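You operate a simulated robot arm through the tools that you are given. There is no shell and no other tool. Be economical: measure what you need, move in short steps, check, and stop when the job is done.

You run a simulated robot arm. Do the job below in one go: nothing can be reset, and whatever is moved stays where it is left.

## Task
Air the room until the narrow window clears, then lock it again.
Fine: its blind goes up for this and down at the end.

It is judged by the outcome, as a careful person would: the job done as asked, and still so three seconds after it is handed in. It fails if anything else is knocked over, pushed out of place, dropped, spilled or broken.

## Robot
A 6-joint arm with a two-finger parallel gripper, fixed in place. Base frame: the origin is at the foot of the arm, x ahead of it, y to its left, z up. Units: m, degrees, N and s.
With the tool pointing down near the work surface it reaches from about 0.1 to 0.7 m from the base axis. Its first joint turns from -66.0 to 66.0 degrees. Payload 2.45 kg.
The TCP is the grasp point between the finger pads, 0.024 m short of the fingertips. In the tool frame z runs along the fingers and y along their closing line. Largest opening 0.068 m; finger width 0.017, thickness 0.01; the body of the gripper, 0.04 by 0.07 m, starts 0.041 m behind the TCP.
Orientation is that of the tool frame in the base frame, as a unit quaternion [w, x, y, z]. With the fingers straight down and closing along the base's y, the tool's x points along the base's -x, its y along +y and its z along -z.

## Interface
- The arm moves only by the tool send_rows. Its argument "commands" is text: rows parted by semicolons, each of 7 numbers parted by spaces: the gripper command, from -1 (fully open) to 1 (shut), values between in proportion, then the shift along the tool's x, y, z in m, then the turn, a rotation vector about the tool's x, y, z in degrees. In form: hand x y z ax ay az; .... A call has 1 to 20 rows; each row is the pose to reach, as a shift and turn from the pose commanded when the call began, along the tool's axes at that moment. Each row takes 0.2 s and may step no farther than 0.05 m and 8.6 degrees from the row before; otherwise, or with a gripper value out of range, the whole call is refused. A pose out of reach is approached as far as the arm can. The call stops where the force on the tool passes 60 N (or 10 N more than at its start, if that is more) or the arm is blocked; 0.2 s more then pass. The fingers move at their own pace (about 0.108 m/s each) and stop on an object; they squeeze with about 44 N. The grip force told is the motor's: it shows also when the fingers shut on nothing. Time passes only in rows, and 0.2 s behind the last, so rows that repeat a pose let the fingers close. The reply holds the time, the measured pose of the TCP, the force on the tool along the base axes, the opening and the grip force, in the units named above and with some noise, with the torque about the TCP (base axes, N m) and any sound that the robot's microphone picked up.
- Cameras (640 x 400 px; columns grow to the right, rows downward): "scene" is fixed at [0.177, 0.4191, 1.481]; the picture's right is [-0.66, -0.75, 0.00], its down [-0.31, 0.27, -0.91] and it looks along [0.68, -0.60, -0.41] (base axes); focal length 214 px, centre (320, 200). "wrist" rides on the gripper at [0.084, 0.011, -0.075] in the tool frame; the picture's right is [-0.13, 0.99, 0.00], its down [-0.60, -0.08, -0.79] and it looks along [-0.79, -0.10, 0.61] (tool axes); focal length 251 px, centre (320, 200). There is no depth. A picture from a camera that has moved, and an enlarged one, comes with that camera's place and axes in the base frame and with its lens.
- grab_frame(camera): a new picture of that camera. It takes no simulated time.
- inspect(camera, box): a new picture of the part [left, top, right, bottom] of that camera's present view, enlarged. It takes no simulated time.
- sign_off(): hands the job in; it is judged then, once.

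Go step by step. Nothing tells you positions but the pictures and the camera data: compare them with the known pose of the tool, close in by small moves and look again before you grip or let go. The budget is 120 turns and 84 pictures, counting those below and the enlarged ones. Unless the task says otherwise, let go and move clear before handing in, and close with one line.

The tools are called after "Emit:" as a command line: name --argument value ..., lists and objects as JSON in quotes. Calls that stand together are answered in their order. send_rows: Moves the arm, as the interface text tells. Its arguments: {"type":"object","properties":{"commands":{"type":"string"}},"required":["commands"]} The other tools are called the same way: grab_frame (camera) takes a picture; inspect (camera, box) takes an enlarged picture of a part of a camera's view; sign_off () hands the job in.

At the start:

```text
time: 0.0
tool_pos: [0.4033, -0.0238, 1.472]
orientation: [0.001, 0.0, 1.0, 0.0]
force: [0.1, 0.0, 1.4]
wrist_torque: [0.01, 0.02, 0.0]
width: 0.0681
finger_force: 0.1
```

scene: 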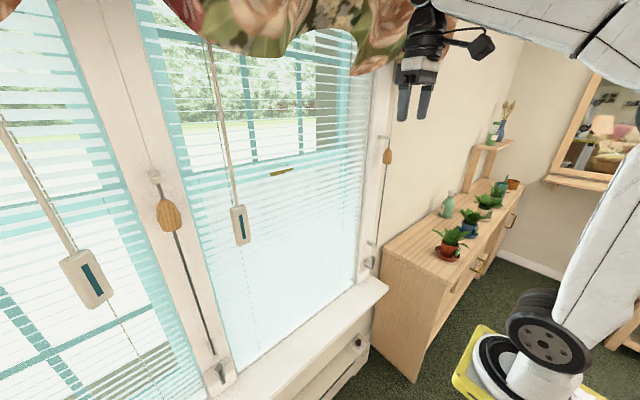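
wrist: 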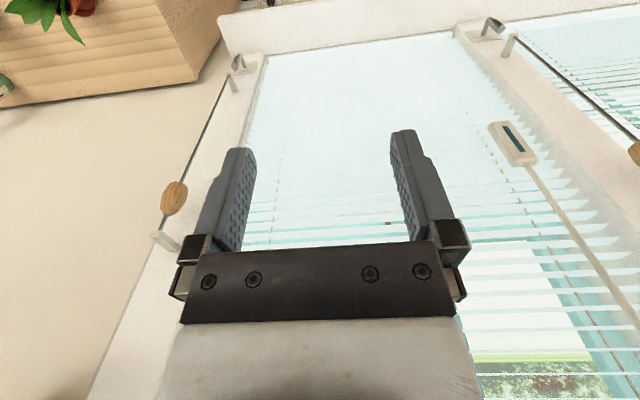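

I see two windows with blinds, each with a wand or box control and a wooden pull on a cord; I take the narrower one to be the one on the right. I'll look closer before moving.

Emit:
inspect --camera "scene" --box '[190, 60, 430, 210]'

Emit:
inspect --camera "scene" --box '[190, 190, 430, 340]'

Emit:
inspect --camera "scene" --box '[0, 130, 240, 400]'

Emit:
inspect --camera "wrist" --box '[380, 0, 640, 200]'

```text
2.67 times, centred on (310, 135) of scene
camera zoom: at [0.177, 0.4191, 1.481], right [-0.66, -0.75, 0.0], down [-0.31, 0.27, -0.91], along [0.68, -0.6, -0.41], focal length 572 px, centre (347, 373)
```

zoom: 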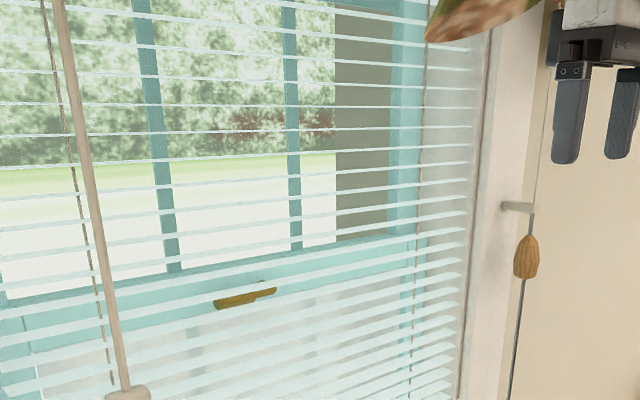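

```text
2.67 times, centred on (310, 265) of scene
camera zoom: at [0.177, 0.4191, 1.481], right [-0.66, -0.75, 0.0], down [-0.31, 0.27, -0.91], along [0.68, -0.6, -0.41], focal length 572 px, centre (347, 27)
```

zoom: 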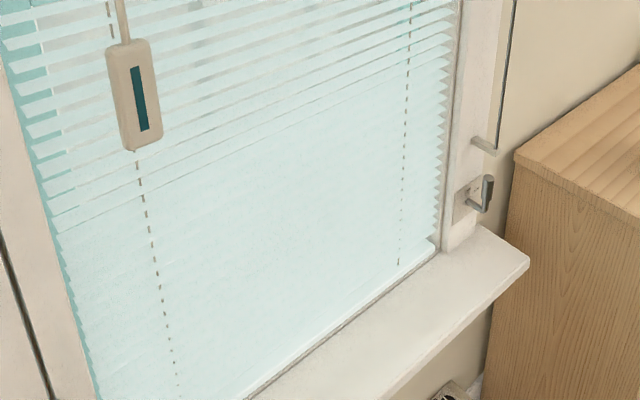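

```text
1.48 times, centred on (120, 265) of scene
camera zoom: at [0.177, 0.4191, 1.481], right [-0.66, -0.75, 0.0], down [-0.31, 0.27, -0.91], along [0.68, -0.6, -0.41], focal length 318 px, centre (616, 104)
```

zoom: 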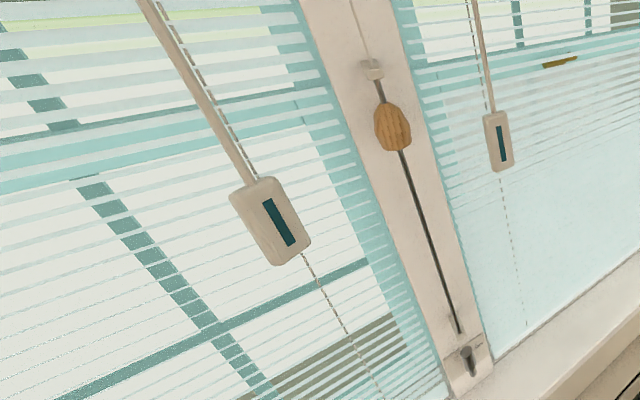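

```text
2.00 times, centred on (510, 100) of wrist
camera zoom: at [0.3212, -0.0109, 1.5469], right [0.13, 0.99, 0.0], down [0.6, -0.08, 0.79], along [0.79, -0.1, -0.61], focal length 503 px, centre (-60, 400)
```

zoom: 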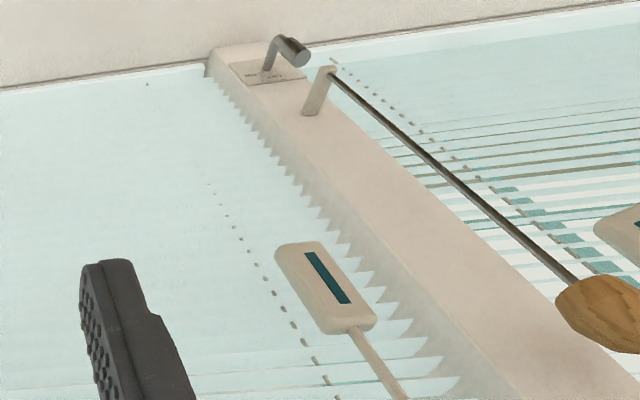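

Emit:
inspect --camera "wrist" --box '[460, 5, 540, 55]'

Emit:
inspect --camera "wrist" --box '[200, 40, 280, 90]'

Emit:
inspect --camera "scene" --box '[345, 230, 409, 270]'

Emit:
inspect --camera "scene" --box '[188, 350, 252, 390]'

Emit:
inspect --camera "scene" --box '[208, 190, 272, 260]'

```text
8.00 times, centred on (500, 30) of wrist
camera zoom: at [0.3212, -0.0109, 1.5469], right [0.13, 0.99, 0.0], down [0.6, -0.08, 0.79], along [0.79, -0.1, -0.61], focal length 2012 px, centre (-1120, 1560)
```

zoom: 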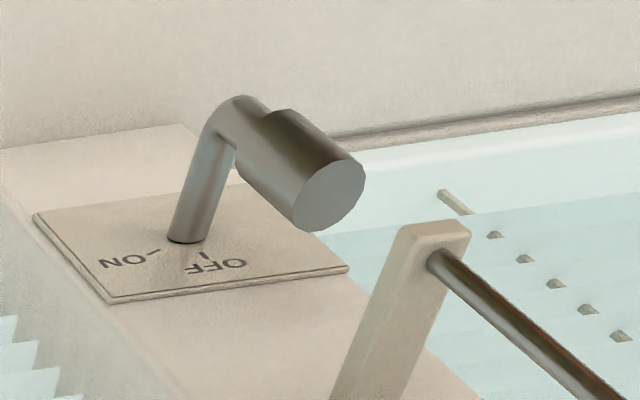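

```text
8.00 times, centred on (240, 65) of wrist
camera zoom: at [0.3212, -0.0109, 1.5469], right [0.13, 0.99, 0.0], down [0.6, -0.08, 0.79], along [0.79, -0.1, -0.61], focal length 2012 px, centre (960, 1280)
```

zoom: 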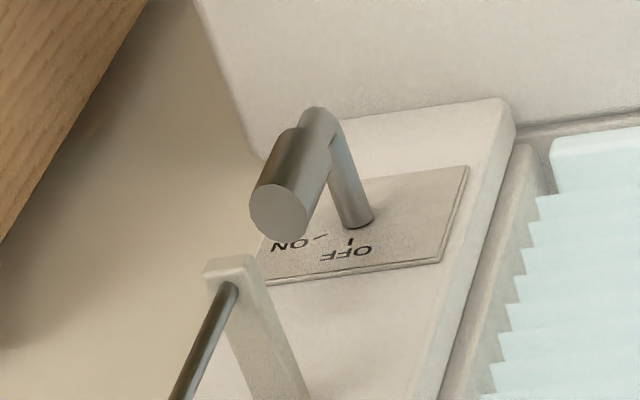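

```text
10.00 times, centred on (377, 250) of scene
camera zoom: at [0.177, 0.4191, 1.481], right [-0.66, -0.75, 0.0], down [-0.31, 0.27, -0.91], along [0.68, -0.6, -0.41], focal length 2145 px, centre (-250, -300)
```

zoom: 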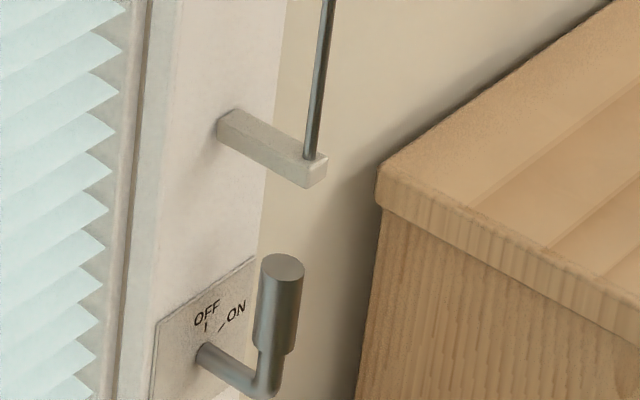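

```text
10.00 times, centred on (220, 370) of scene
camera zoom: at [0.177, 0.4191, 1.481], right [-0.66, -0.75, 0.0], down [-0.31, 0.27, -0.91], along [0.68, -0.6, -0.41], focal length 2145 px, centre (1320, -1500)
```

zoom: 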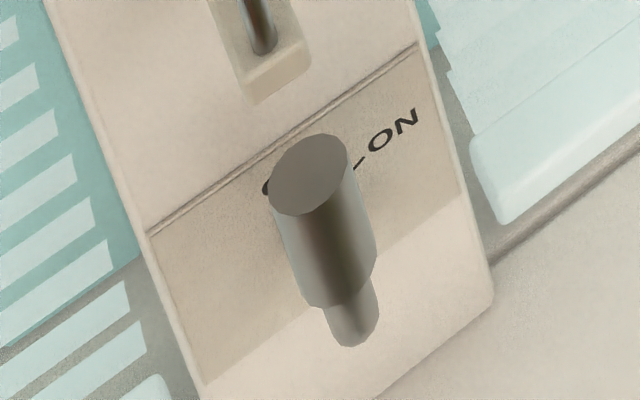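

```text
5.71 times, centred on (240, 225) of scene
camera zoom: at [0.177, 0.4191, 1.481], right [-0.66, -0.75, 0.0], down [-0.31, 0.27, -0.91], along [0.68, -0.6, -0.41], focal length 1226 px, centre (777, 57)
```

zoom: 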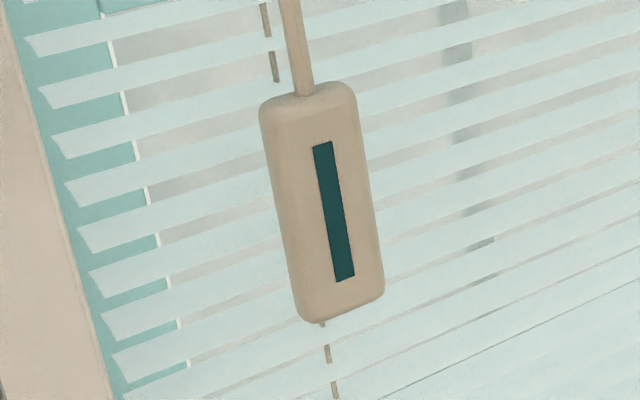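

The lever plates read OFF (top, where both levers now point) and ON, and each bead runs on a rod. I still need to know how wide the left window is, so I'll turn the wrist camera to the left.

Emit:
send_rows --commands "-1 0 0 0 0 0 -8; -1 0 0 0 0 0 -16; -1 0 0 0 0 0 -24; -1 0 0 0 0 0 -32; -1 0 0 0 0 0 -40; -1 0 0 0 0 0 -40"

Emit:
grab_frame --camera "wrist"

```text
time: 1.4
tool_pos: [0.4041, -0.0244, 1.4723]
orientation: [0.0, -0.342, 0.94, 0.0]
force: [-0.2, 0.0, -0.4]
wrist_torque: [-0.01, 0.01, -0.01]
width: 0.0679
finger_force: 0.1
```

```text
72 pictures are left
camera wrist: at [0.3338, -0.068, 1.5467], right [-0.54, 0.84, 0.0], down [0.51, 0.33, 0.79], along [0.67, 0.43, -0.61], focal length 251 px, centre (320, 200)
```

wrist: 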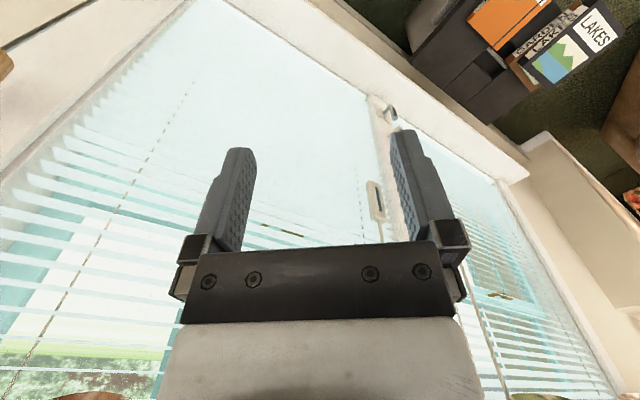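

Emit:
inspect --camera "wrist" --box '[340, 60, 640, 260]'

Emit:
inspect --camera "wrist" --box '[440, 200, 640, 400]'

```text
2.00 times, centred on (490, 160) of wrist
camera zoom: at [0.3338, -0.068, 1.5467], right [-0.54, 0.84, 0.0], down [0.51, 0.33, 0.79], along [0.67, 0.43, -0.61], focal length 503 px, centre (-20, 280)
```

zoom: 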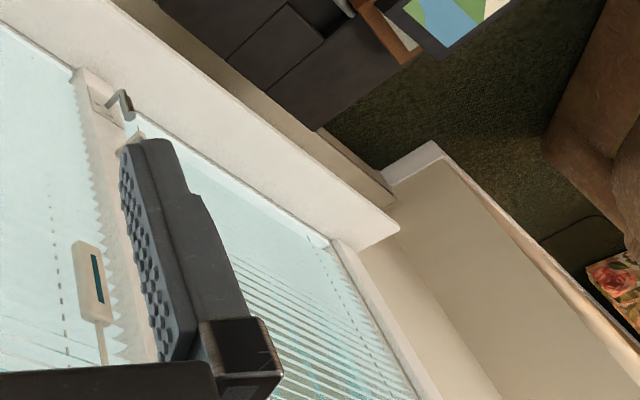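

```text
2.00 times, centred on (540, 300) of wrist
camera zoom: at [0.3338, -0.068, 1.5467], right [-0.54, 0.84, 0.0], down [0.51, 0.33, 0.79], along [0.67, 0.43, -0.61], focal length 503 px, centre (-120, 0)
```

zoom: 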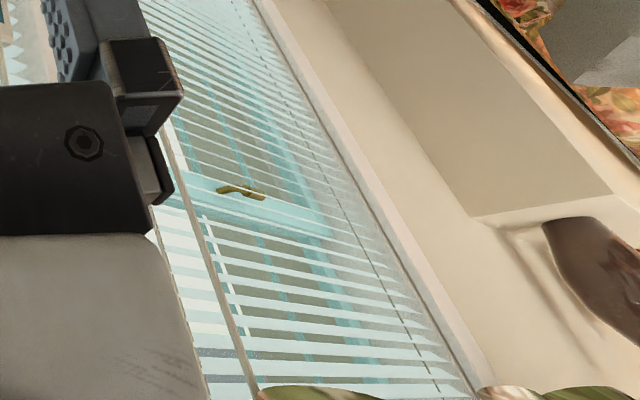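

The right window (about 0.50 m, against 0.64 m for the left) is the narrow one, and its panes are fogged. Its bead and lever must be the ones on the right post: bead at about (0.593, -0.272, 1.306), lever at about (0.59, -0.254, 0.86). I'll turn back, then pitch the fingers forward.

Emit:
send_rows --commands "-1 0 0 0.02 0 0 8; -1 0 0 0.04 0 0 16; -1 0 0 0.06 0 0 24; -1 0 0 0.08 0 0 32; -1 0 0 0.1 0 0 40; -1 0 0 0.1 0 0 40"

Emit:
send_rows --commands "-1 0.01 0 0 0 -8 0; -1 0.02 0 0 0 -16 0; -1 0.03 0 0 0 -24 0; -1 0.04 0 0 0 -32 0; -1 0.05 0 0 0 -40 0; -1 0.05 0 0 0 -48 0; -1 0.05 0 0 0 -56 0; -1 0.05 0 0 0 -64 0; -1 0.05 0 0 0 -72 0; -1 0.05 0 0 0 -80 0; -1 0.05 0 0 0 -88 0;-1 0.05 0 0 0 -90 0; -1 0.05 0 0 0 -90 0"

Emit:
grab_frame --camera "wrist"

Emit:
grab_frame --camera "scene"

```text
time: 2.8
tool_pos: [0.4024, -0.0229, 1.3711]
orientation: [0.001, 0.001, 1.0, 0.0]
force: [-0.9, 0.4, -0.7]
wrist_torque: [0.0, -0.03, -0.06]
width: 0.0679
finger_force: 0.0
```

```text
time: 5.6
tool_pos: [0.4657, -0.1214, 1.2792]
orientation: [0.707, 0.001, 0.707, -0.001]
force: [-0.4, 0.2, -0.2]
wrist_torque: [-0.01, 0.01, 0.0]
width: 0.0678
finger_force: 0.1
out of reach, approached as far as the arm can: row 1, 2, 3, 4, 5, 6, 7, 8, 9, 10, 11, 12, 13
```

```text
69 pictures are left
camera wrist: at [0.3933, -0.1092, 1.195], right [0.0, 0.99, 0.13], down [-0.79, -0.08, 0.6], along [0.61, -0.1, 0.79], focal length 251 px, centre (320, 200)
```

wrist: 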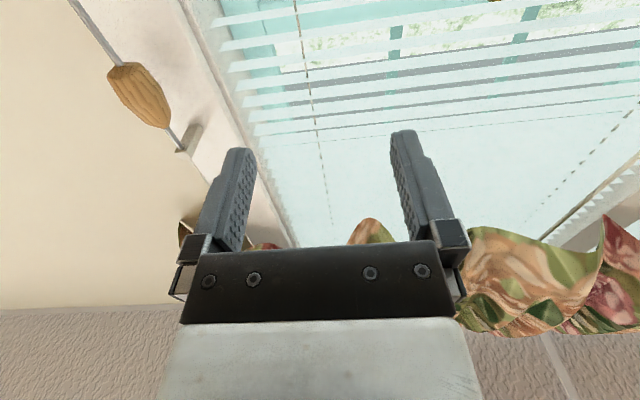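

```text
68 pictures are left
```

scene: 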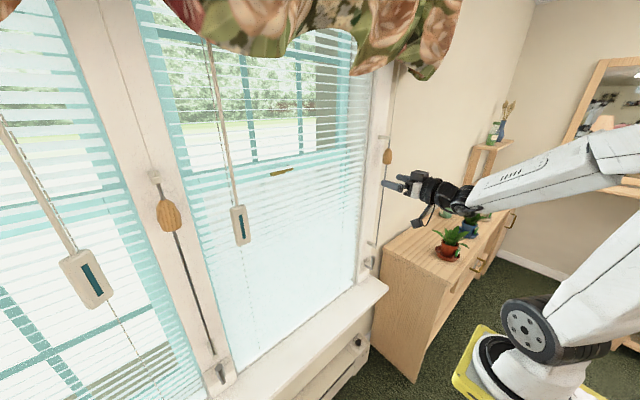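

The gripper now points forward at (0.466, -0.121, 1.279). This view confirms the bead at about (0.593, -0.273, 1.29), so I'll move sideways in front of it.

Emit:
send_rows --commands "-1 -0.005 -0.04 0.0 0 0 0; -1 -0.01 -0.08 0.0 0 0 0; -1 -0.015 -0.12 0.0 0 0 0; -1 -0.015 -0.15 0.0 0 0 0; -1 -0.015 -0.15 0.0 0 0 0"

Emit:
grab_frame --camera "wrist"

```text
time: 6.8
tool_pos: [0.4672, -0.2703, 1.294]
orientation: [0.708, -0.001, 0.707, 0.0]
force: [-0.1, 0.0, 0.7]
wrist_torque: [0.0, 0.02, 0.01]
width: 0.0677
finger_force: 0.0
```

```text
67 pictures are left
camera wrist: at [0.3943, -0.2574, 1.21], right [0.0, 0.99, 0.13], down [-0.79, -0.08, 0.6], along [0.61, -0.1, 0.79], focal length 251 px, centre (320, 200)
```

wrist: 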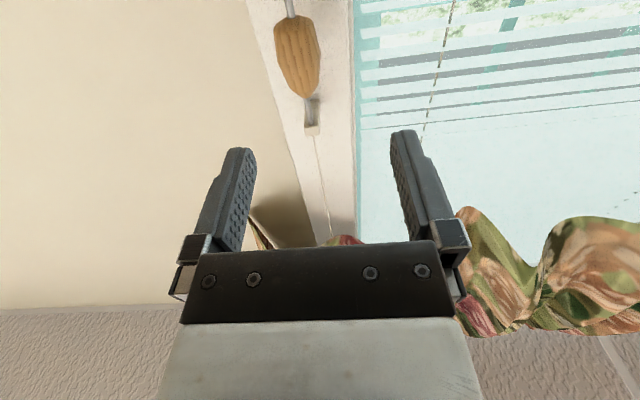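

Emit:
send_rows --commands "-1 0 -0.013 0.03 0 0 0; -1 0 -0.013 0.06 0 0 0; -1 0 -0.013 0.085 0 0 0; -1 0 -0.013 0.085 0 0 0"

Emit:
grab_frame --camera "wrist"

Emit:
inspect --camera "scene" --box '[350, 110, 450, 210]'

```text
time: 7.8
tool_pos: [0.5516, -0.2815, 1.2933]
orientation: [0.707, 0.0, 0.707, -0.001]
force: [0.2, -0.2, -0.6]
wrist_torque: [0.0, 0.01, 0.03]
width: 0.0681
finger_force: 0.1
```

```text
66 pictures are left
camera wrist: at [0.4795, -0.2689, 1.2096], right [0.0, 0.99, 0.13], down [-0.79, -0.08, 0.6], along [0.61, -0.1, 0.79], focal length 251 px, centre (320, 200)
```

wrist: 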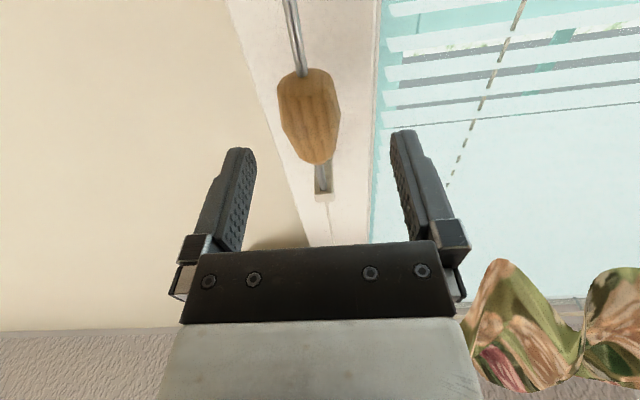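

```text
4.00 times, centred on (400, 160) of scene
camera zoom: at [0.177, 0.4191, 1.481], right [-0.66, -0.75, 0.0], down [-0.31, 0.27, -0.91], along [0.68, -0.6, -0.41], focal length 858 px, centre (0, 360)
```

zoom: 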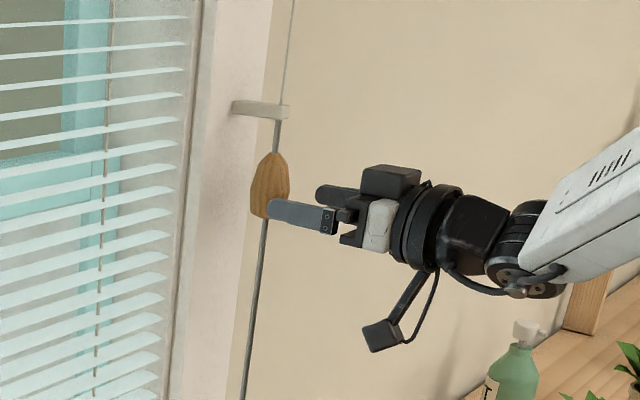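

The bead centre is at about (0.612, -0.286, 1.30), so I'll close in around it and grip.

Emit:
send_rows --commands "-1 -0.006 -0.005 0.02 0 0 0; -1 -0.006 -0.005 0.04 0 0 0; -1 -0.006 -0.005 0.058 0 0 0; 1 -0.006 -0.005 0.058 0 0 0; 1 -0.006 -0.005 0.058 0 0 0; 1 -0.006 -0.005 0.058 0 0 0"

Emit:
grab_frame --camera "wrist"

```text
time: 9.2
tool_pos: [0.609, -0.2863, 1.2981]
orientation: [0.707, 0.0, 0.707, 0.0]
force: [5.4, -11.1, -1.3]
wrist_torque: [-0.02, 0.03, -0.01]
width: 0.0322
finger_force: 44.6
```

```text
64 pictures are left
camera wrist: at [0.537, -0.2745, 1.2155], right [0.0, 0.99, 0.13], down [-0.79, -0.08, 0.6], along [0.61, -0.1, 0.79], focal length 251 px, centre (320, 200)
```

wrist: 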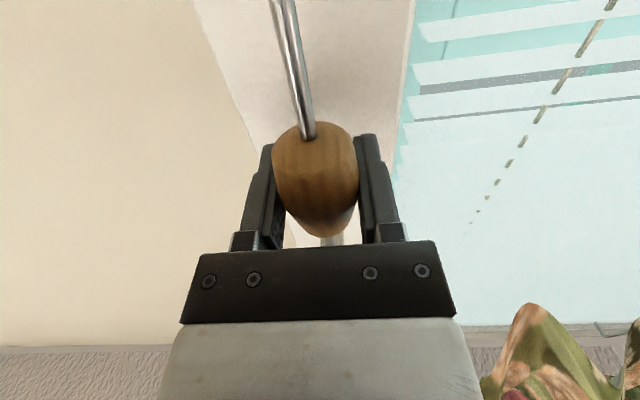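

The bead is held. I'll pull it a short way down the rod and watch the blind and the force.

Emit:
send_rows --commands "1 0.015 -0.001 0 0 0 0; 1 0.03 -0.001 0 0 0 0; 1 0.045 -0.001 0 0 0 0; 1 0.06 -0.001 0 0 0 0; 1 0.06 -0.001 0 0 0 0"

Emit:
grab_frame --camera "scene"

```text
time: 10.4
tool_pos: [0.6103, -0.2878, 1.2391]
orientation: [0.707, 0.001, 0.708, -0.001]
force: [24.3, -11.1, 3.6]
wrist_torque: [0.02, -0.12, 0.01]
width: 0.0324
finger_force: 44.9
```

```text
63 pictures are left
```

scene: 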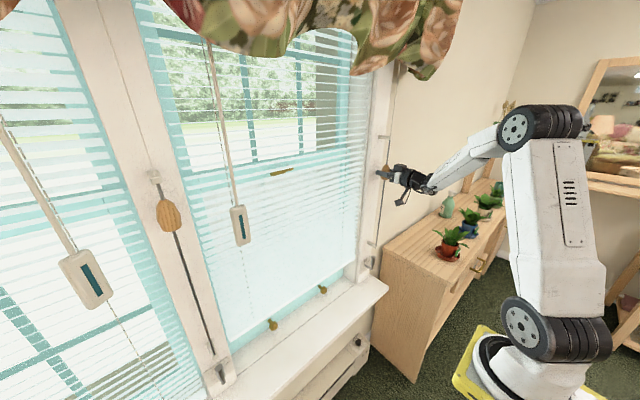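

The narrow blind rises as the bead comes down, and I can see two brass lifts at the bottom of its lower sash. I'll keep pulling, easing off the small sideways load.

Emit:
send_rows --commands "1 0.02 -0.001 0.002 0 0 0; 1 0.04 -0.001 0.002 0 0 0; 1 0.06 -0.001 0.002 0 0 0; 1 0.08 -0.001 0.002 0 0 0; 1 0.1 -0.001 0.002 0 0 0; 1 0.1 -0.001 0.002 0 0 0"

```text
time: 11.8
tool_pos: [0.6103, -0.2868, 1.1391]
orientation: [0.706, 0.001, 0.708, 0.0]
force: [-31.5, 24.5, -1.9]
wrist_torque: [-0.01, -0.28, -0.05]
width: 0.0321
finger_force: 45.3
```

Emit:
send_rows --commands "1 0 0.001 -0.0015 0 0 0; 1 0.02 0.001 -0.0015 0 0 0; 1 0.04 0.001 -0.0015 0 0 0; 1 0.06 0.001 -0.0015 0 0 0; 1 0.08 0.001 -0.0015 0 0 0; 1 0.08 0.001 -0.0015 0 0 0"

Emit:
grab_frame --camera "scene"

```text
time: 13.2
tool_pos: [0.6106, -0.2869, 1.0596]
orientation: [0.706, 0.0, 0.708, 0.0]
force: [-3.2, 8.7, 0.8]
wrist_torque: [-0.01, -0.05, -0.07]
width: 0.0323
finger_force: 44.7
```

```text
62 pictures are left
```

scene: 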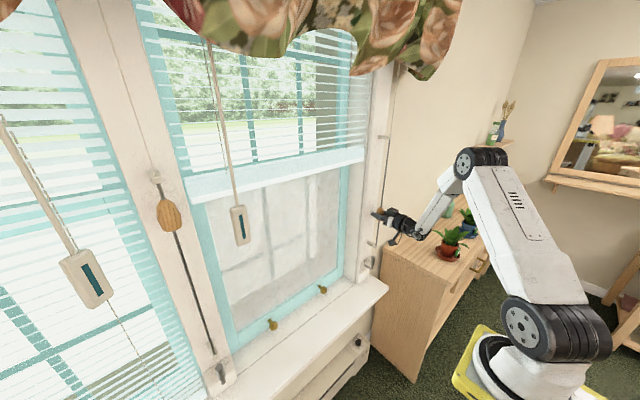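

The blind is half up and the fogged lower sash shows. I'll pull on toward the lower bracket.

Emit:
send_rows --commands "1 0.015 0 0 0 0 0; 1 0.03 0 0 0 0 0; 1 0.045 0 0 0 0 0; 1 0.06 0 0 0 0 0; 1 0.075 0 0 0 0 0; 1 0.075 0 0 0 0 0"

Emit:
grab_frame --camera "scene"

Emit:
inspect --camera "scene" --box '[340, 180, 440, 280]'

```text
time: 14.6
tool_pos: [0.6118, -0.2873, 0.9845]
orientation: [0.707, 0.0, 0.707, 0.0]
force: [2.8, 4.2, 4.7]
wrist_torque: [-0.03, -0.19, -0.05]
width: 0.0322
finger_force: 44.8
```

```text
61 pictures are left
```

scene: 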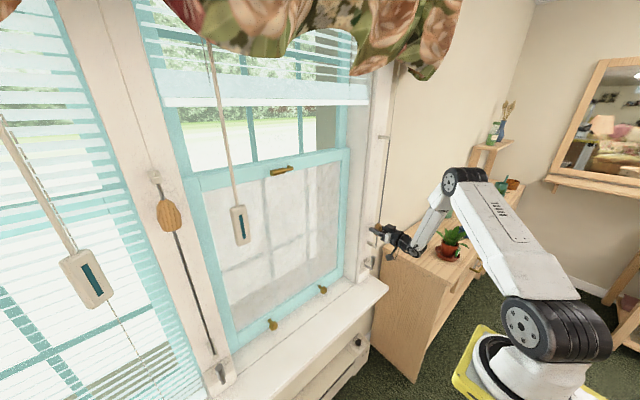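

```text
4.00 times, centred on (390, 230) of scene
camera zoom: at [0.1769, 0.4193, 1.4809], right [-0.66, -0.75, 0.0], down [-0.31, 0.27, -0.91], along [0.68, -0.6, -0.41], focal length 858 px, centre (40, 80)
```

zoom: 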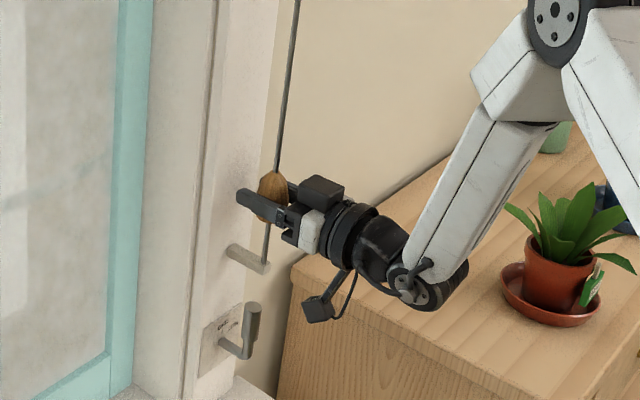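

A brass latch shows on the meeting rail. I'll pull a little farther, then look at the latch closely.

Emit:
send_rows --commands "1 0.01 0 0 0 0 0; 1 0.02 0 0 0 0 0; 1 0.02 0 0 0 0 0"

Emit:
inspect --camera "scene" --box '[250, 150, 314, 190]'

Emit:
inspect --camera "scene" --box '[250, 270, 346, 340]'

Emit:
inspect --camera "scene" --box '[150, 40, 390, 190]'

```text
time: 15.4
tool_pos: [0.6118, -0.2866, 0.9653]
orientation: [0.707, 0.0, 0.707, 0.0]
force: [11.2, 2.9, 4.6]
wrist_torque: [0.01, -0.08, -0.02]
width: 0.0319
finger_force: 45.2
```

```text
10.00 times, centred on (282, 170) of scene
camera zoom: at [0.1772, 0.4193, 1.4809], right [-0.66, -0.75, 0.0], down [-0.31, 0.27, -0.91], along [0.68, -0.6, -0.41], focal length 2145 px, centre (700, 500)
```

zoom: 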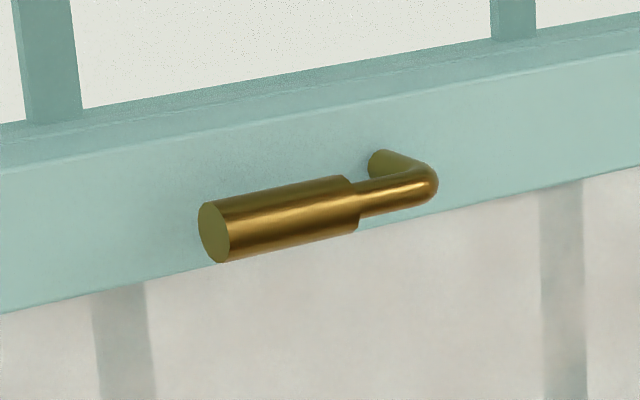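

```text
5.71 times, centred on (298, 305) of scene
camera zoom: at [0.1772, 0.4193, 1.4809], right [-0.66, -0.75, 0.0], down [-0.31, 0.27, -0.91], along [0.68, -0.6, -0.41], focal length 1226 px, centre (446, -400)
```

zoom: 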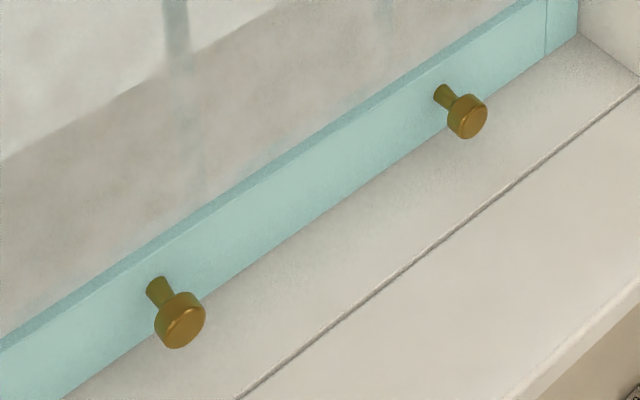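

```text
2.67 times, centred on (270, 115) of scene
camera zoom: at [0.1772, 0.4193, 1.4809], right [-0.66, -0.75, 0.0], down [-0.31, 0.27, -0.91], along [0.68, -0.6, -0.41], focal length 572 px, centre (453, 427)
```

zoom: 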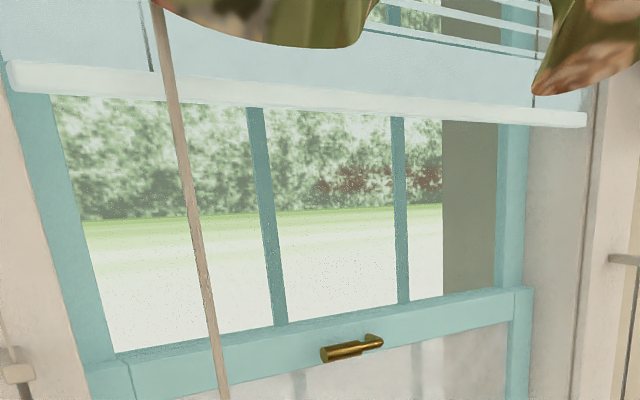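

The sash lock is a brass crank on the meeting rail with its handle pointing left, and two lift knobs sit on the bottom rail. I'll let go of the bead and see whether the blind stays up.

Emit:
send_rows --commands "-1 0 0 0 0 0 0; -1 0 0 0 0 0 0; -1 0 0 -0.04 0 0 0; -1 0 0 -0.08 0 0 0; -1 0 0 -0.11 0 0 0; -1 0 0 -0.11 0 0 0"

Emit:
grab_frame --camera "scene"

Emit:
grab_frame --camera "wrist"

```text
time: 16.8
tool_pos: [0.5048, -0.2942, 0.9668]
orientation: [0.707, 0.002, 0.707, 0.002]
force: [-0.1, -0.1, -0.9]
wrist_torque: [0.0, -0.01, -0.01]
width: 0.0679
finger_force: 0.0
out of reach, approached as far as the arm can: row 5, 6
```

```text
56 pictures are left
```

scene: 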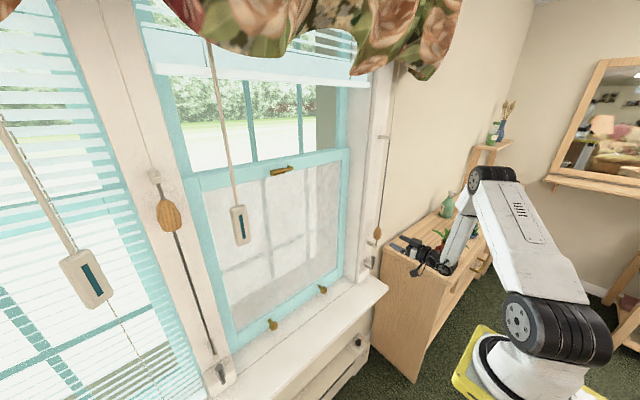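

```text
55 pictures are left
camera wrist: at [0.4313, -0.282, 0.8847], right [0.0, 0.99, 0.13], down [-0.79, -0.08, 0.6], along [0.61, -0.1, 0.79], focal length 251 px, centre (320, 200)
```

wrist: 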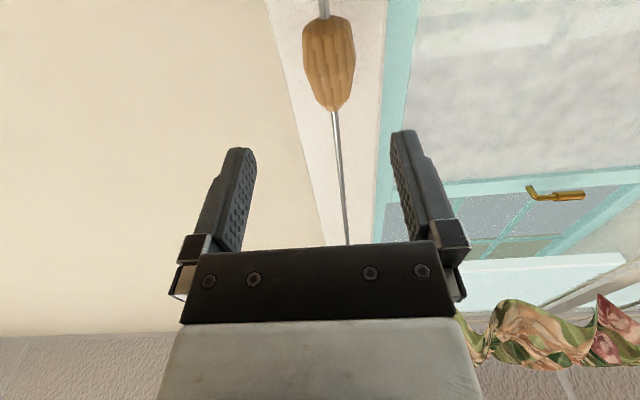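

The blind stays up by itself. I place the lock handle centre at about (0.717, 0.11, 1.297) with its pivot at y of about 0.05, and the blind wand at (0.633, 0.27). I'll go up and across, rolling the gripper so the fingers close vertically.

Emit:
send_rows --commands "-1 -0.045 0 0.01 0 0 0; -1 -0.09 0 0.02 0 0 0; -1 -0.135 0 0.02 0 0 0; -1 -0.18 0 0.02 0 0 0; -1 -0.225 0 0.02 0 0 0; -1 -0.27 0 0.02 0 0 0; -1 -0.31 0 0.02 0 0 0; -1 -0.33 0.03 0.02 0 0 -8; -1 -0.33 0.065 0.02 0 0 -16; -1 -0.33 0.1 0.02 0 0 -24; -1 -0.33 0.135 0.02 0 0 -32; -1 -0.33 0.17 0.02 0 0 -40; -1 -0.33 0.205 0.02 0 0 -48; -1 -0.33 0.24 0.02 0 0 -56; -1 -0.33 0.275 0.02 0 0 -64; -1 -0.33 0.31 0.02 0 0 -72; -1 -0.33 0.345 0.02 0 0 -80; -1 -0.33 0.38 0.02 0 0 -88; -1 -0.33 0.4 0.02 0 0 -90; -1 -0.33 0.4 0.02 0 0 -90"

Emit:
grab_frame --camera "wrist"

Emit:
grab_frame --camera "scene"

```text
time: 21.0
tool_pos: [0.526, 0.106, 1.2923]
orientation: [0.501, -0.5, 0.498, -0.501]
force: [0.1, 1.0, -0.2]
wrist_torque: [0.02, 0.0, 0.04]
width: 0.068
finger_force: 0.1
out of reach, approached as far as the arm can: row 11, 12, 13, 14, 15, 16, 17
```

```text
54 pictures are left
camera wrist: at [0.4537, 0.0233, 1.2823], right [0.0, 0.13, -0.99], down [-0.79, 0.6, 0.08], along [0.61, 0.79, 0.1], focal length 251 px, centre (320, 200)
```

wrist: 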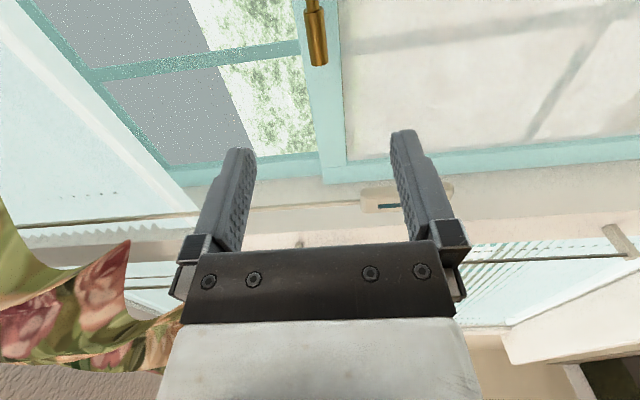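

```text
53 pictures are left
```

scene: 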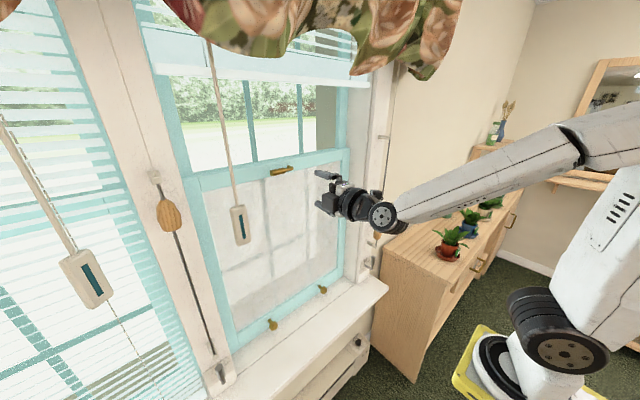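

The handle's thick part is centred at about y 0.119, z 1.297. I'll close in to x = 0.65 and look again.

Emit:
send_rows --commands "-1 -0.012 -0.004 0.04 0 0 0; -1 -0.012 -0.004 0.08 0 0 0; -1 -0.012 -0.004 0.12 0 0 0; -1 -0.012 -0.004 0.12 0 0 0"

Emit:
grab_frame --camera "wrist"

Emit:
inspect --camera "scene" --box '[250, 140, 346, 200]'

```text
time: 22.0
tool_pos: [0.6475, 0.119, 1.3]
orientation: [0.501, -0.5, 0.499, -0.5]
force: [0.0, -0.1, 1.1]
wrist_torque: [0.01, 0.03, 0.0]
width: 0.0678
finger_force: 0.0
```

```text
52 pictures are left
camera wrist: at [0.5731, 0.035, 1.2891], right [0.0, 0.13, -0.99], down [-0.79, 0.6, 0.08], along [0.61, 0.79, 0.1], focal length 251 px, centre (320, 200)
```

wrist: 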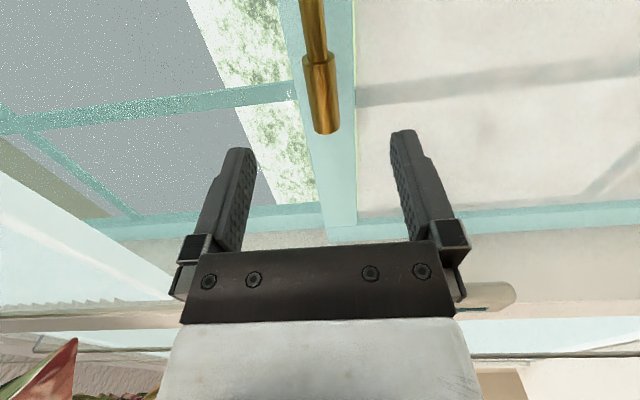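

```text
6.67 times, centred on (298, 170) of scene
camera zoom: at [0.177, 0.4191, 1.481], right [-0.66, -0.75, 0.0], down [-0.31, 0.27, -0.91], along [0.68, -0.6, -0.41], focal length 1430 px, centre (467, 400)
```

zoom: 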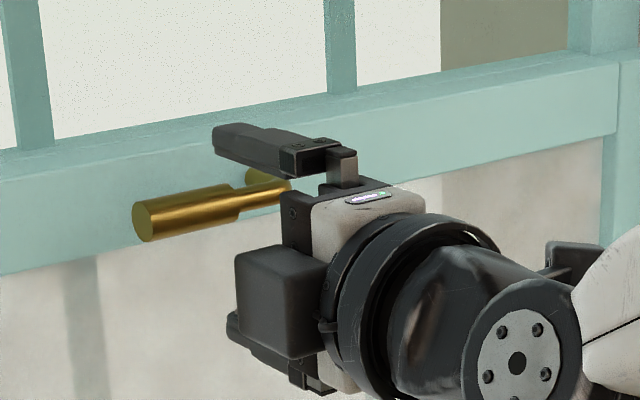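

Emit:
send_rows --commands "-1 0 0.002 0.03 0 0 0; -1 0 0.002 0.058 0 0 0; -1 0 0.002 0.058 0 0 0; 1 0 0.002 0.058 0 0 0; 1 0 0.002 0.058 0 0 0; 1 0 0.002 0.058 0 0 0"

Emit:
grab_frame --camera "wrist"

Emit:
inspect --camera "scene" --box '[250, 140, 346, 200]'

```text
time: 23.4
tool_pos: [0.7047, 0.1174, 1.298]
orientation: [-0.5, 0.5, -0.5, 0.5]
force: [4.5, -0.7, -3.4]
wrist_torque: [0.12, 0.06, 0.02]
width: 0.0176
finger_force: 36.3
```

```text
50 pictures are left
camera wrist: at [0.6313, 0.0352, 1.2873], right [0.0, 0.13, -0.99], down [-0.79, 0.6, 0.08], along [0.61, 0.79, 0.1], focal length 251 px, centre (320, 200)
```

wrist: 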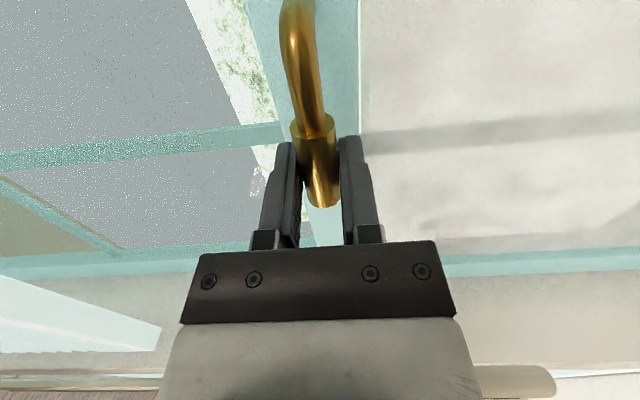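

```text
6.67 times, centred on (298, 170) of scene
camera zoom: at [0.1772, 0.4191, 1.4809], right [-0.66, -0.75, 0.0], down [-0.31, 0.27, -0.91], along [0.68, -0.6, -0.41], focal length 1430 px, centre (467, 400)
```

zoom: 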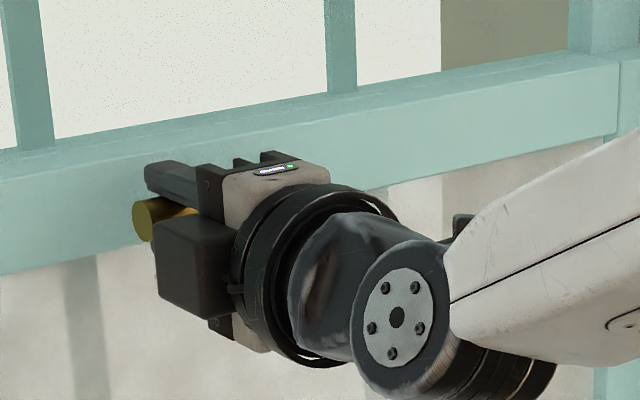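

The handle is gripped, and its pivot is about 0.062 m toward -y. I'll try a small upward turn to feel which way it gives.

Emit:
send_rows --commands "1 0 -0.0022 0 0 0 2; 1 0 -0.0043 0 0 0 4; 1 0.0003 -0.0065 0 0 0 6; 1 0.0003 -0.0065 0 0 0 6"

```text
time: 24.4
tool_pos: [0.7047, 0.117, 1.3036]
orientation: [0.525, -0.473, 0.526, -0.473]
force: [17.7, -1.1, -10.0]
wrist_torque: [0.47, 0.05, -0.31]
width: 0.018
finger_force: 36.0
```

Emit:
send_rows --commands "1 0 -0.003 0 0 0 3; 1 0.0006 -0.006 0 0 0 6; 1 0.001 -0.0095 0 0 0 9; 1 0.0016 -0.0126 0 0 0 12; 1 0.0016 -0.0126 0 0 0 12"

Emit:
inspect --camera "scene" --box '[250, 140, 346, 200]'

Emit:
grab_frame --camera "wrist"

```text
time: 25.6
tool_pos: [0.7053, 0.1149, 1.3169]
orientation: [0.572, -0.416, 0.572, -0.416]
force: [23.2, 0.4, -9.7]
wrist_torque: [0.5, 0.02, 0.11]
width: 0.0178
finger_force: 35.9
```

```text
6.67 times, centred on (298, 170) of scene
camera zoom: at [0.1782, 0.4191, 1.4808], right [-0.66, -0.75, 0.0], down [-0.31, 0.27, -0.91], along [0.68, -0.6, -0.41], focal length 1430 px, centre (467, 400)
```

zoom: 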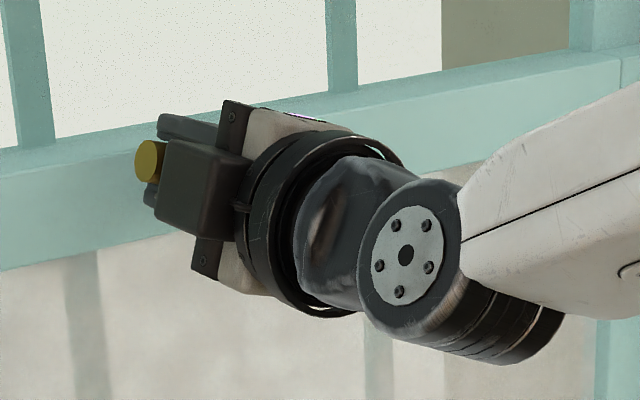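

```text
47 pictures are left
camera wrist: at [0.6312, 0.0397, 1.2815], right [0.0, 0.43, -0.9], down [-0.79, 0.55, 0.26], along [0.61, 0.72, 0.34], focal length 251 px, centre (320, 200)
```

wrist: 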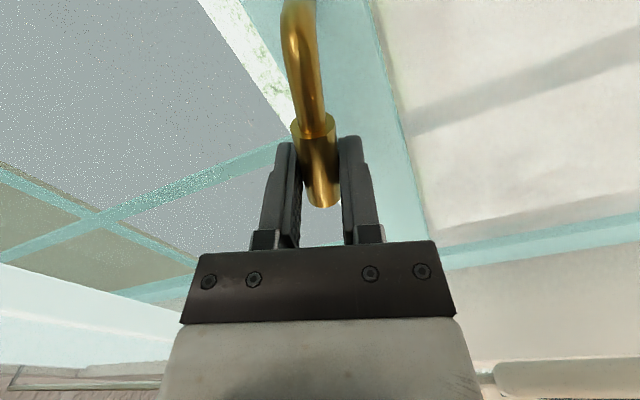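

It turns upward smoothly. I'll carry on around the pivot.

Emit:
send_rows --commands "1 0.0002 -0.0043 0.001 0 0 4; 1 0.0006 -0.0086 0.001 0 0 8; 1 0.0013 -0.0129 0.001 0 0 12; 1 0.0024 -0.0171 0.001 0 0 16; 1 0.0037 -0.0212 0.001 0 0 20; 1 0.0054 -0.0252 0.001 0 0 24; 1 0.0073 -0.0291 0.001 0 0 28; 1 0.0094 -0.0329 0.001 0 0 32; 1 0.0118 -0.0364 0.001 0 0 36; 1 0.0118 -0.0364 0.001 0 0 36"

```text
time: 27.8
tool_pos: [0.7046, 0.0941, 1.3488]
orientation: [0.672, -0.219, 0.672, -0.218]
force: [8.2, 7.3, -9.1]
wrist_torque: [0.6, -0.04, 0.17]
width: 0.018
finger_force: 36.3
```

Emit:
send_rows --commands "1 0.0002 -0.0043 0 0 0 4; 1 0.0006 -0.0086 0 0 0 8; 1 0.0013 -0.0129 0 0 0 12; 1 0.0024 -0.0171 0 0 0 16; 1 0.0037 -0.0212 0 0 0 20; 1 0.0054 -0.0252 0 0 0 24; 1 0.0073 -0.0291 0 0 0 28; 1 0.0094 -0.0329 0 0 0 32; 1 0.0118 -0.0364 0 0 0 36; 1 0.0118 -0.0364 0 0 0 36"

Emit:
grab_frame --camera "scene"

```text
time: 29.3
tool_pos: [0.7031, 0.0792, 1.3584]
orientation: [0.702, -0.076, 0.706, -0.059]
force: [17.2, 13.1, 0.7]
wrist_torque: [-0.8, -0.15, 0.24]
width: 0.0203
finger_force: 37.9
stopped in row 7: the force on the tool passed its limit (the readings are from after the stop); the commanded pose is now the measured one
```

```text
46 pictures are left
```

scene: 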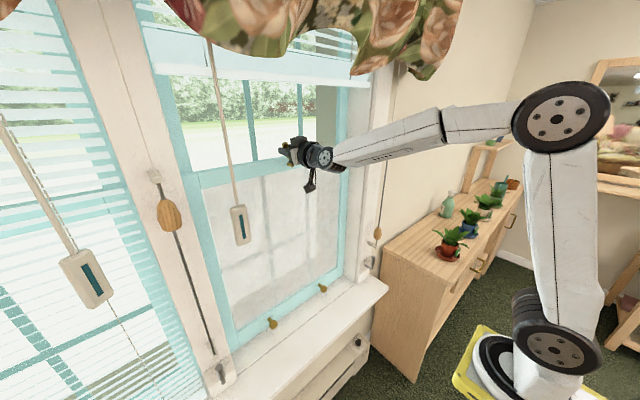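

The handle came to a stop about 75° up. I'll let go, back off and look.

Emit:
send_rows --commands "-1 0 0 0 0 0 0; -1 0 0 0 0 0 0; -1 0 0 -0.04 0 0 0; -1 0 0 -0.08 0 0 0; -1 0 0 -0.12 0 0 0; -1 0 0 -0.12 0 0 0"

Emit:
inspect --camera "scene" --box '[220, 120, 380, 220]'

Emit:
grab_frame --camera "wrist"

```text
time: 30.7
tool_pos: [0.5814, 0.0748, 1.3582]
orientation: [0.702, -0.072, 0.706, -0.059]
force: [-0.4, -0.5, 0.6]
wrist_torque: [0.02, -0.01, 0.01]
width: 0.068
finger_force: 0.0
```

```text
4.00 times, centred on (300, 170) of scene
camera zoom: at [0.1769, 0.4191, 1.481], right [-0.66, -0.75, 0.0], down [-0.31, 0.27, -0.91], along [0.68, -0.6, -0.41], focal length 858 px, centre (400, 320)
```

zoom: 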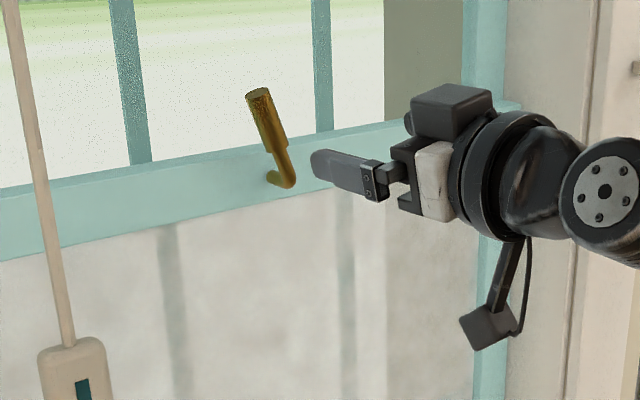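

```text
44 pictures are left
camera wrist: at [0.5075, 0.0699, 1.2749], right [-0.02, 1.0, -0.06], down [-0.79, 0.02, 0.61], along [0.61, 0.06, 0.79], focal length 251 px, centre (320, 200)
```

wrist: 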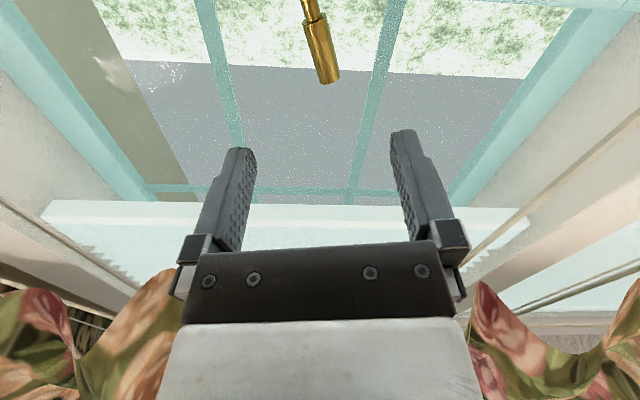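

The lock is turned up, so it should be open. The right lift knob is at about (0.715, -0.078, 0.688), close above the sill (z of about 0.655). I'll square up the roll, then descend with the fingers tilted down.

Emit:
send_rows --commands "-1 0 0 -0.02 0 0 5; -1 0 0 -0.035 0 0 10.6; -1 0 0 -0.035 0 0 10.6"

Emit:
send_rows --commands "-1 0.04 -0.015 0 0 8 0; -1 0.08 -0.03 0 0 16 0; -1 0.12 -0.045 0 0 24 0; -1 0.16 -0.06 0 0 32 0; -1 0.2 -0.075 0 0 40 0; -1 0.24 -0.09 0 0 48 0; -1 0.28 -0.105 0 0 55 0; -1 0.32 -0.12 0 0 55 0; -1 0.36 -0.135 0 0 55 0; -1 0.4 -0.15 0 0 55 0; -1 0.44 -0.153 0 0 55 0; -1 0.44 -0.153 0 0 55 0"

Emit:
grab_frame --camera "wrist"

Emit:
grab_frame --camera "scene"

```text
time: 31.5
tool_pos: [0.5481, 0.0751, 1.3586]
orientation: [0.706, -0.006, 0.708, 0.006]
force: [-0.4, -1.0, 0.5]
wrist_torque: [-0.02, 0.01, -0.01]
width: 0.068
finger_force: 0.2
```

```text
time: 34.1
tool_pos: [0.5477, -0.0797, 0.9177]
orientation: [0.298, -0.008, 0.954, 0.002]
force: [0.9, -0.3, 0.3]
wrist_torque: [-0.02, -0.01, -0.01]
width: 0.0679
finger_force: 0.1
out of reach, approached as far as the arm can: row 5, 6
```

```text
43 pictures are left
camera wrist: at [0.4375, -0.0686, 0.9316], right [0.09, 0.99, 0.07], down [0.05, -0.08, 1.0], along [0.99, -0.08, -0.05], focal length 251 px, centre (320, 200)
```

wrist: 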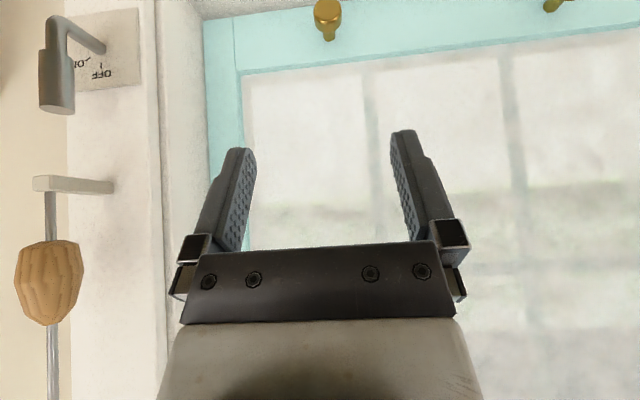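

```text
42 pictures are left
```

scene: 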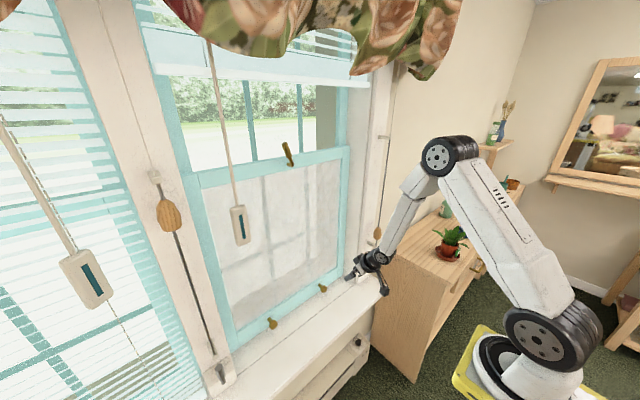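

The knob is at about (0.703, -0.067, 0.71). The approach runs almost along the finger axis, so I'll go most of the way and check.

Emit:
send_rows --commands "-1 -0.002 0.013 0.045 0 0 0; -1 -0.004 0.013 0.09 0 0 0; -1 -0.006 0.013 0.135 0 0 0; -1 -0.0076 0.013 0.18 0 0 0; -1 -0.0076 0.013 0.205 0 0 0; -1 -0.0076 0.013 0.205 0 0 0"

Emit:
grab_frame --camera "wrist"

Emit:
inspect --camera "scene" --box '[270, 240, 398, 320]'

```text
time: 35.5
tool_pos: [0.669, -0.0646, 0.7558]
orientation: [0.297, -0.01, 0.955, 0.002]
force: [-0.1, -0.6, 0.5]
wrist_torque: [0.0, 0.02, 0.01]
width: 0.0682
finger_force: 0.0
```

```text
41 pictures are left
camera wrist: at [0.5588, -0.0548, 0.7696], right [0.09, 0.99, 0.07], down [0.05, -0.08, 1.0], along [1.0, -0.08, -0.05], focal length 251 px, centre (320, 200)
```

wrist: 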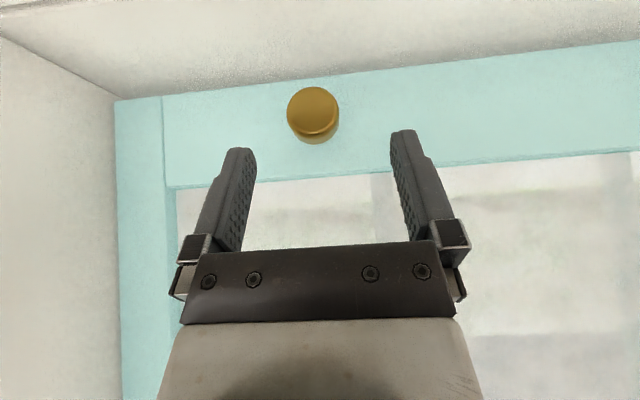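

```text
5.00 times, centred on (334, 280) of scene
camera zoom: at [0.177, 0.4191, 1.481], right [-0.66, -0.75, 0.0], down [-0.31, 0.27, -0.91], along [0.68, -0.6, -0.41], focal length 1072 px, centre (250, -200)
```

zoom: 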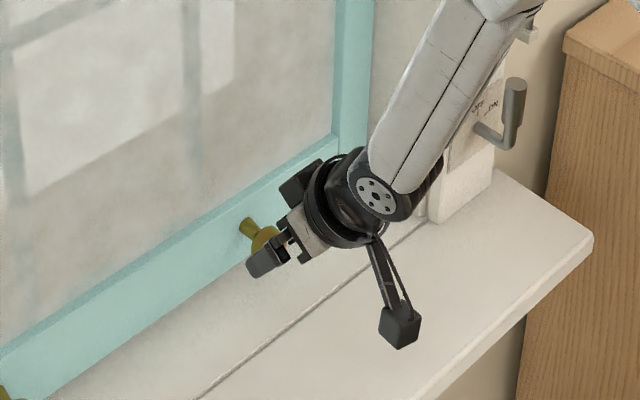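

Lined up. I'll go the last stretch and grip the knob.

Emit:
send_rows --commands "-1 -0.0015 -0.0015 0.03 0 0 0; -1 -0.0015 -0.0015 0.057 0 0 0; -1 -0.0015 -0.0015 0.057 0 0 0; 1 -0.0015 -0.0015 0.057 0 0 0; 1 -0.0015 -0.0015 0.057 0 0 0; 1 -0.0015 -0.0015 0.057 0 0 0"

Emit:
grab_frame --camera "wrist"

```text
time: 36.9
tool_pos: [0.7025, -0.0694, 0.7108]
orientation: [0.297, -0.006, 0.955, 0.003]
force: [9.7, -29.8, -8.7]
wrist_torque: [-0.08, 0.57, -0.46]
width: 0.0314
finger_force: 44.5
```

```text
39 pictures are left
camera wrist: at [0.5937, -0.0582, 0.7251], right [0.09, 0.99, 0.07], down [0.05, -0.08, 1.0], along [0.99, -0.09, -0.05], focal length 251 px, centre (320, 200)
```

wrist: 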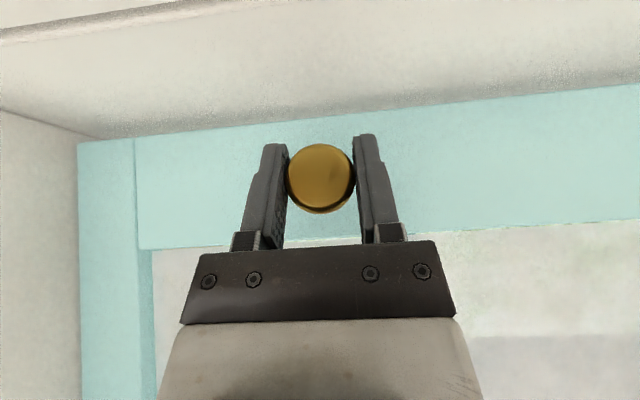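

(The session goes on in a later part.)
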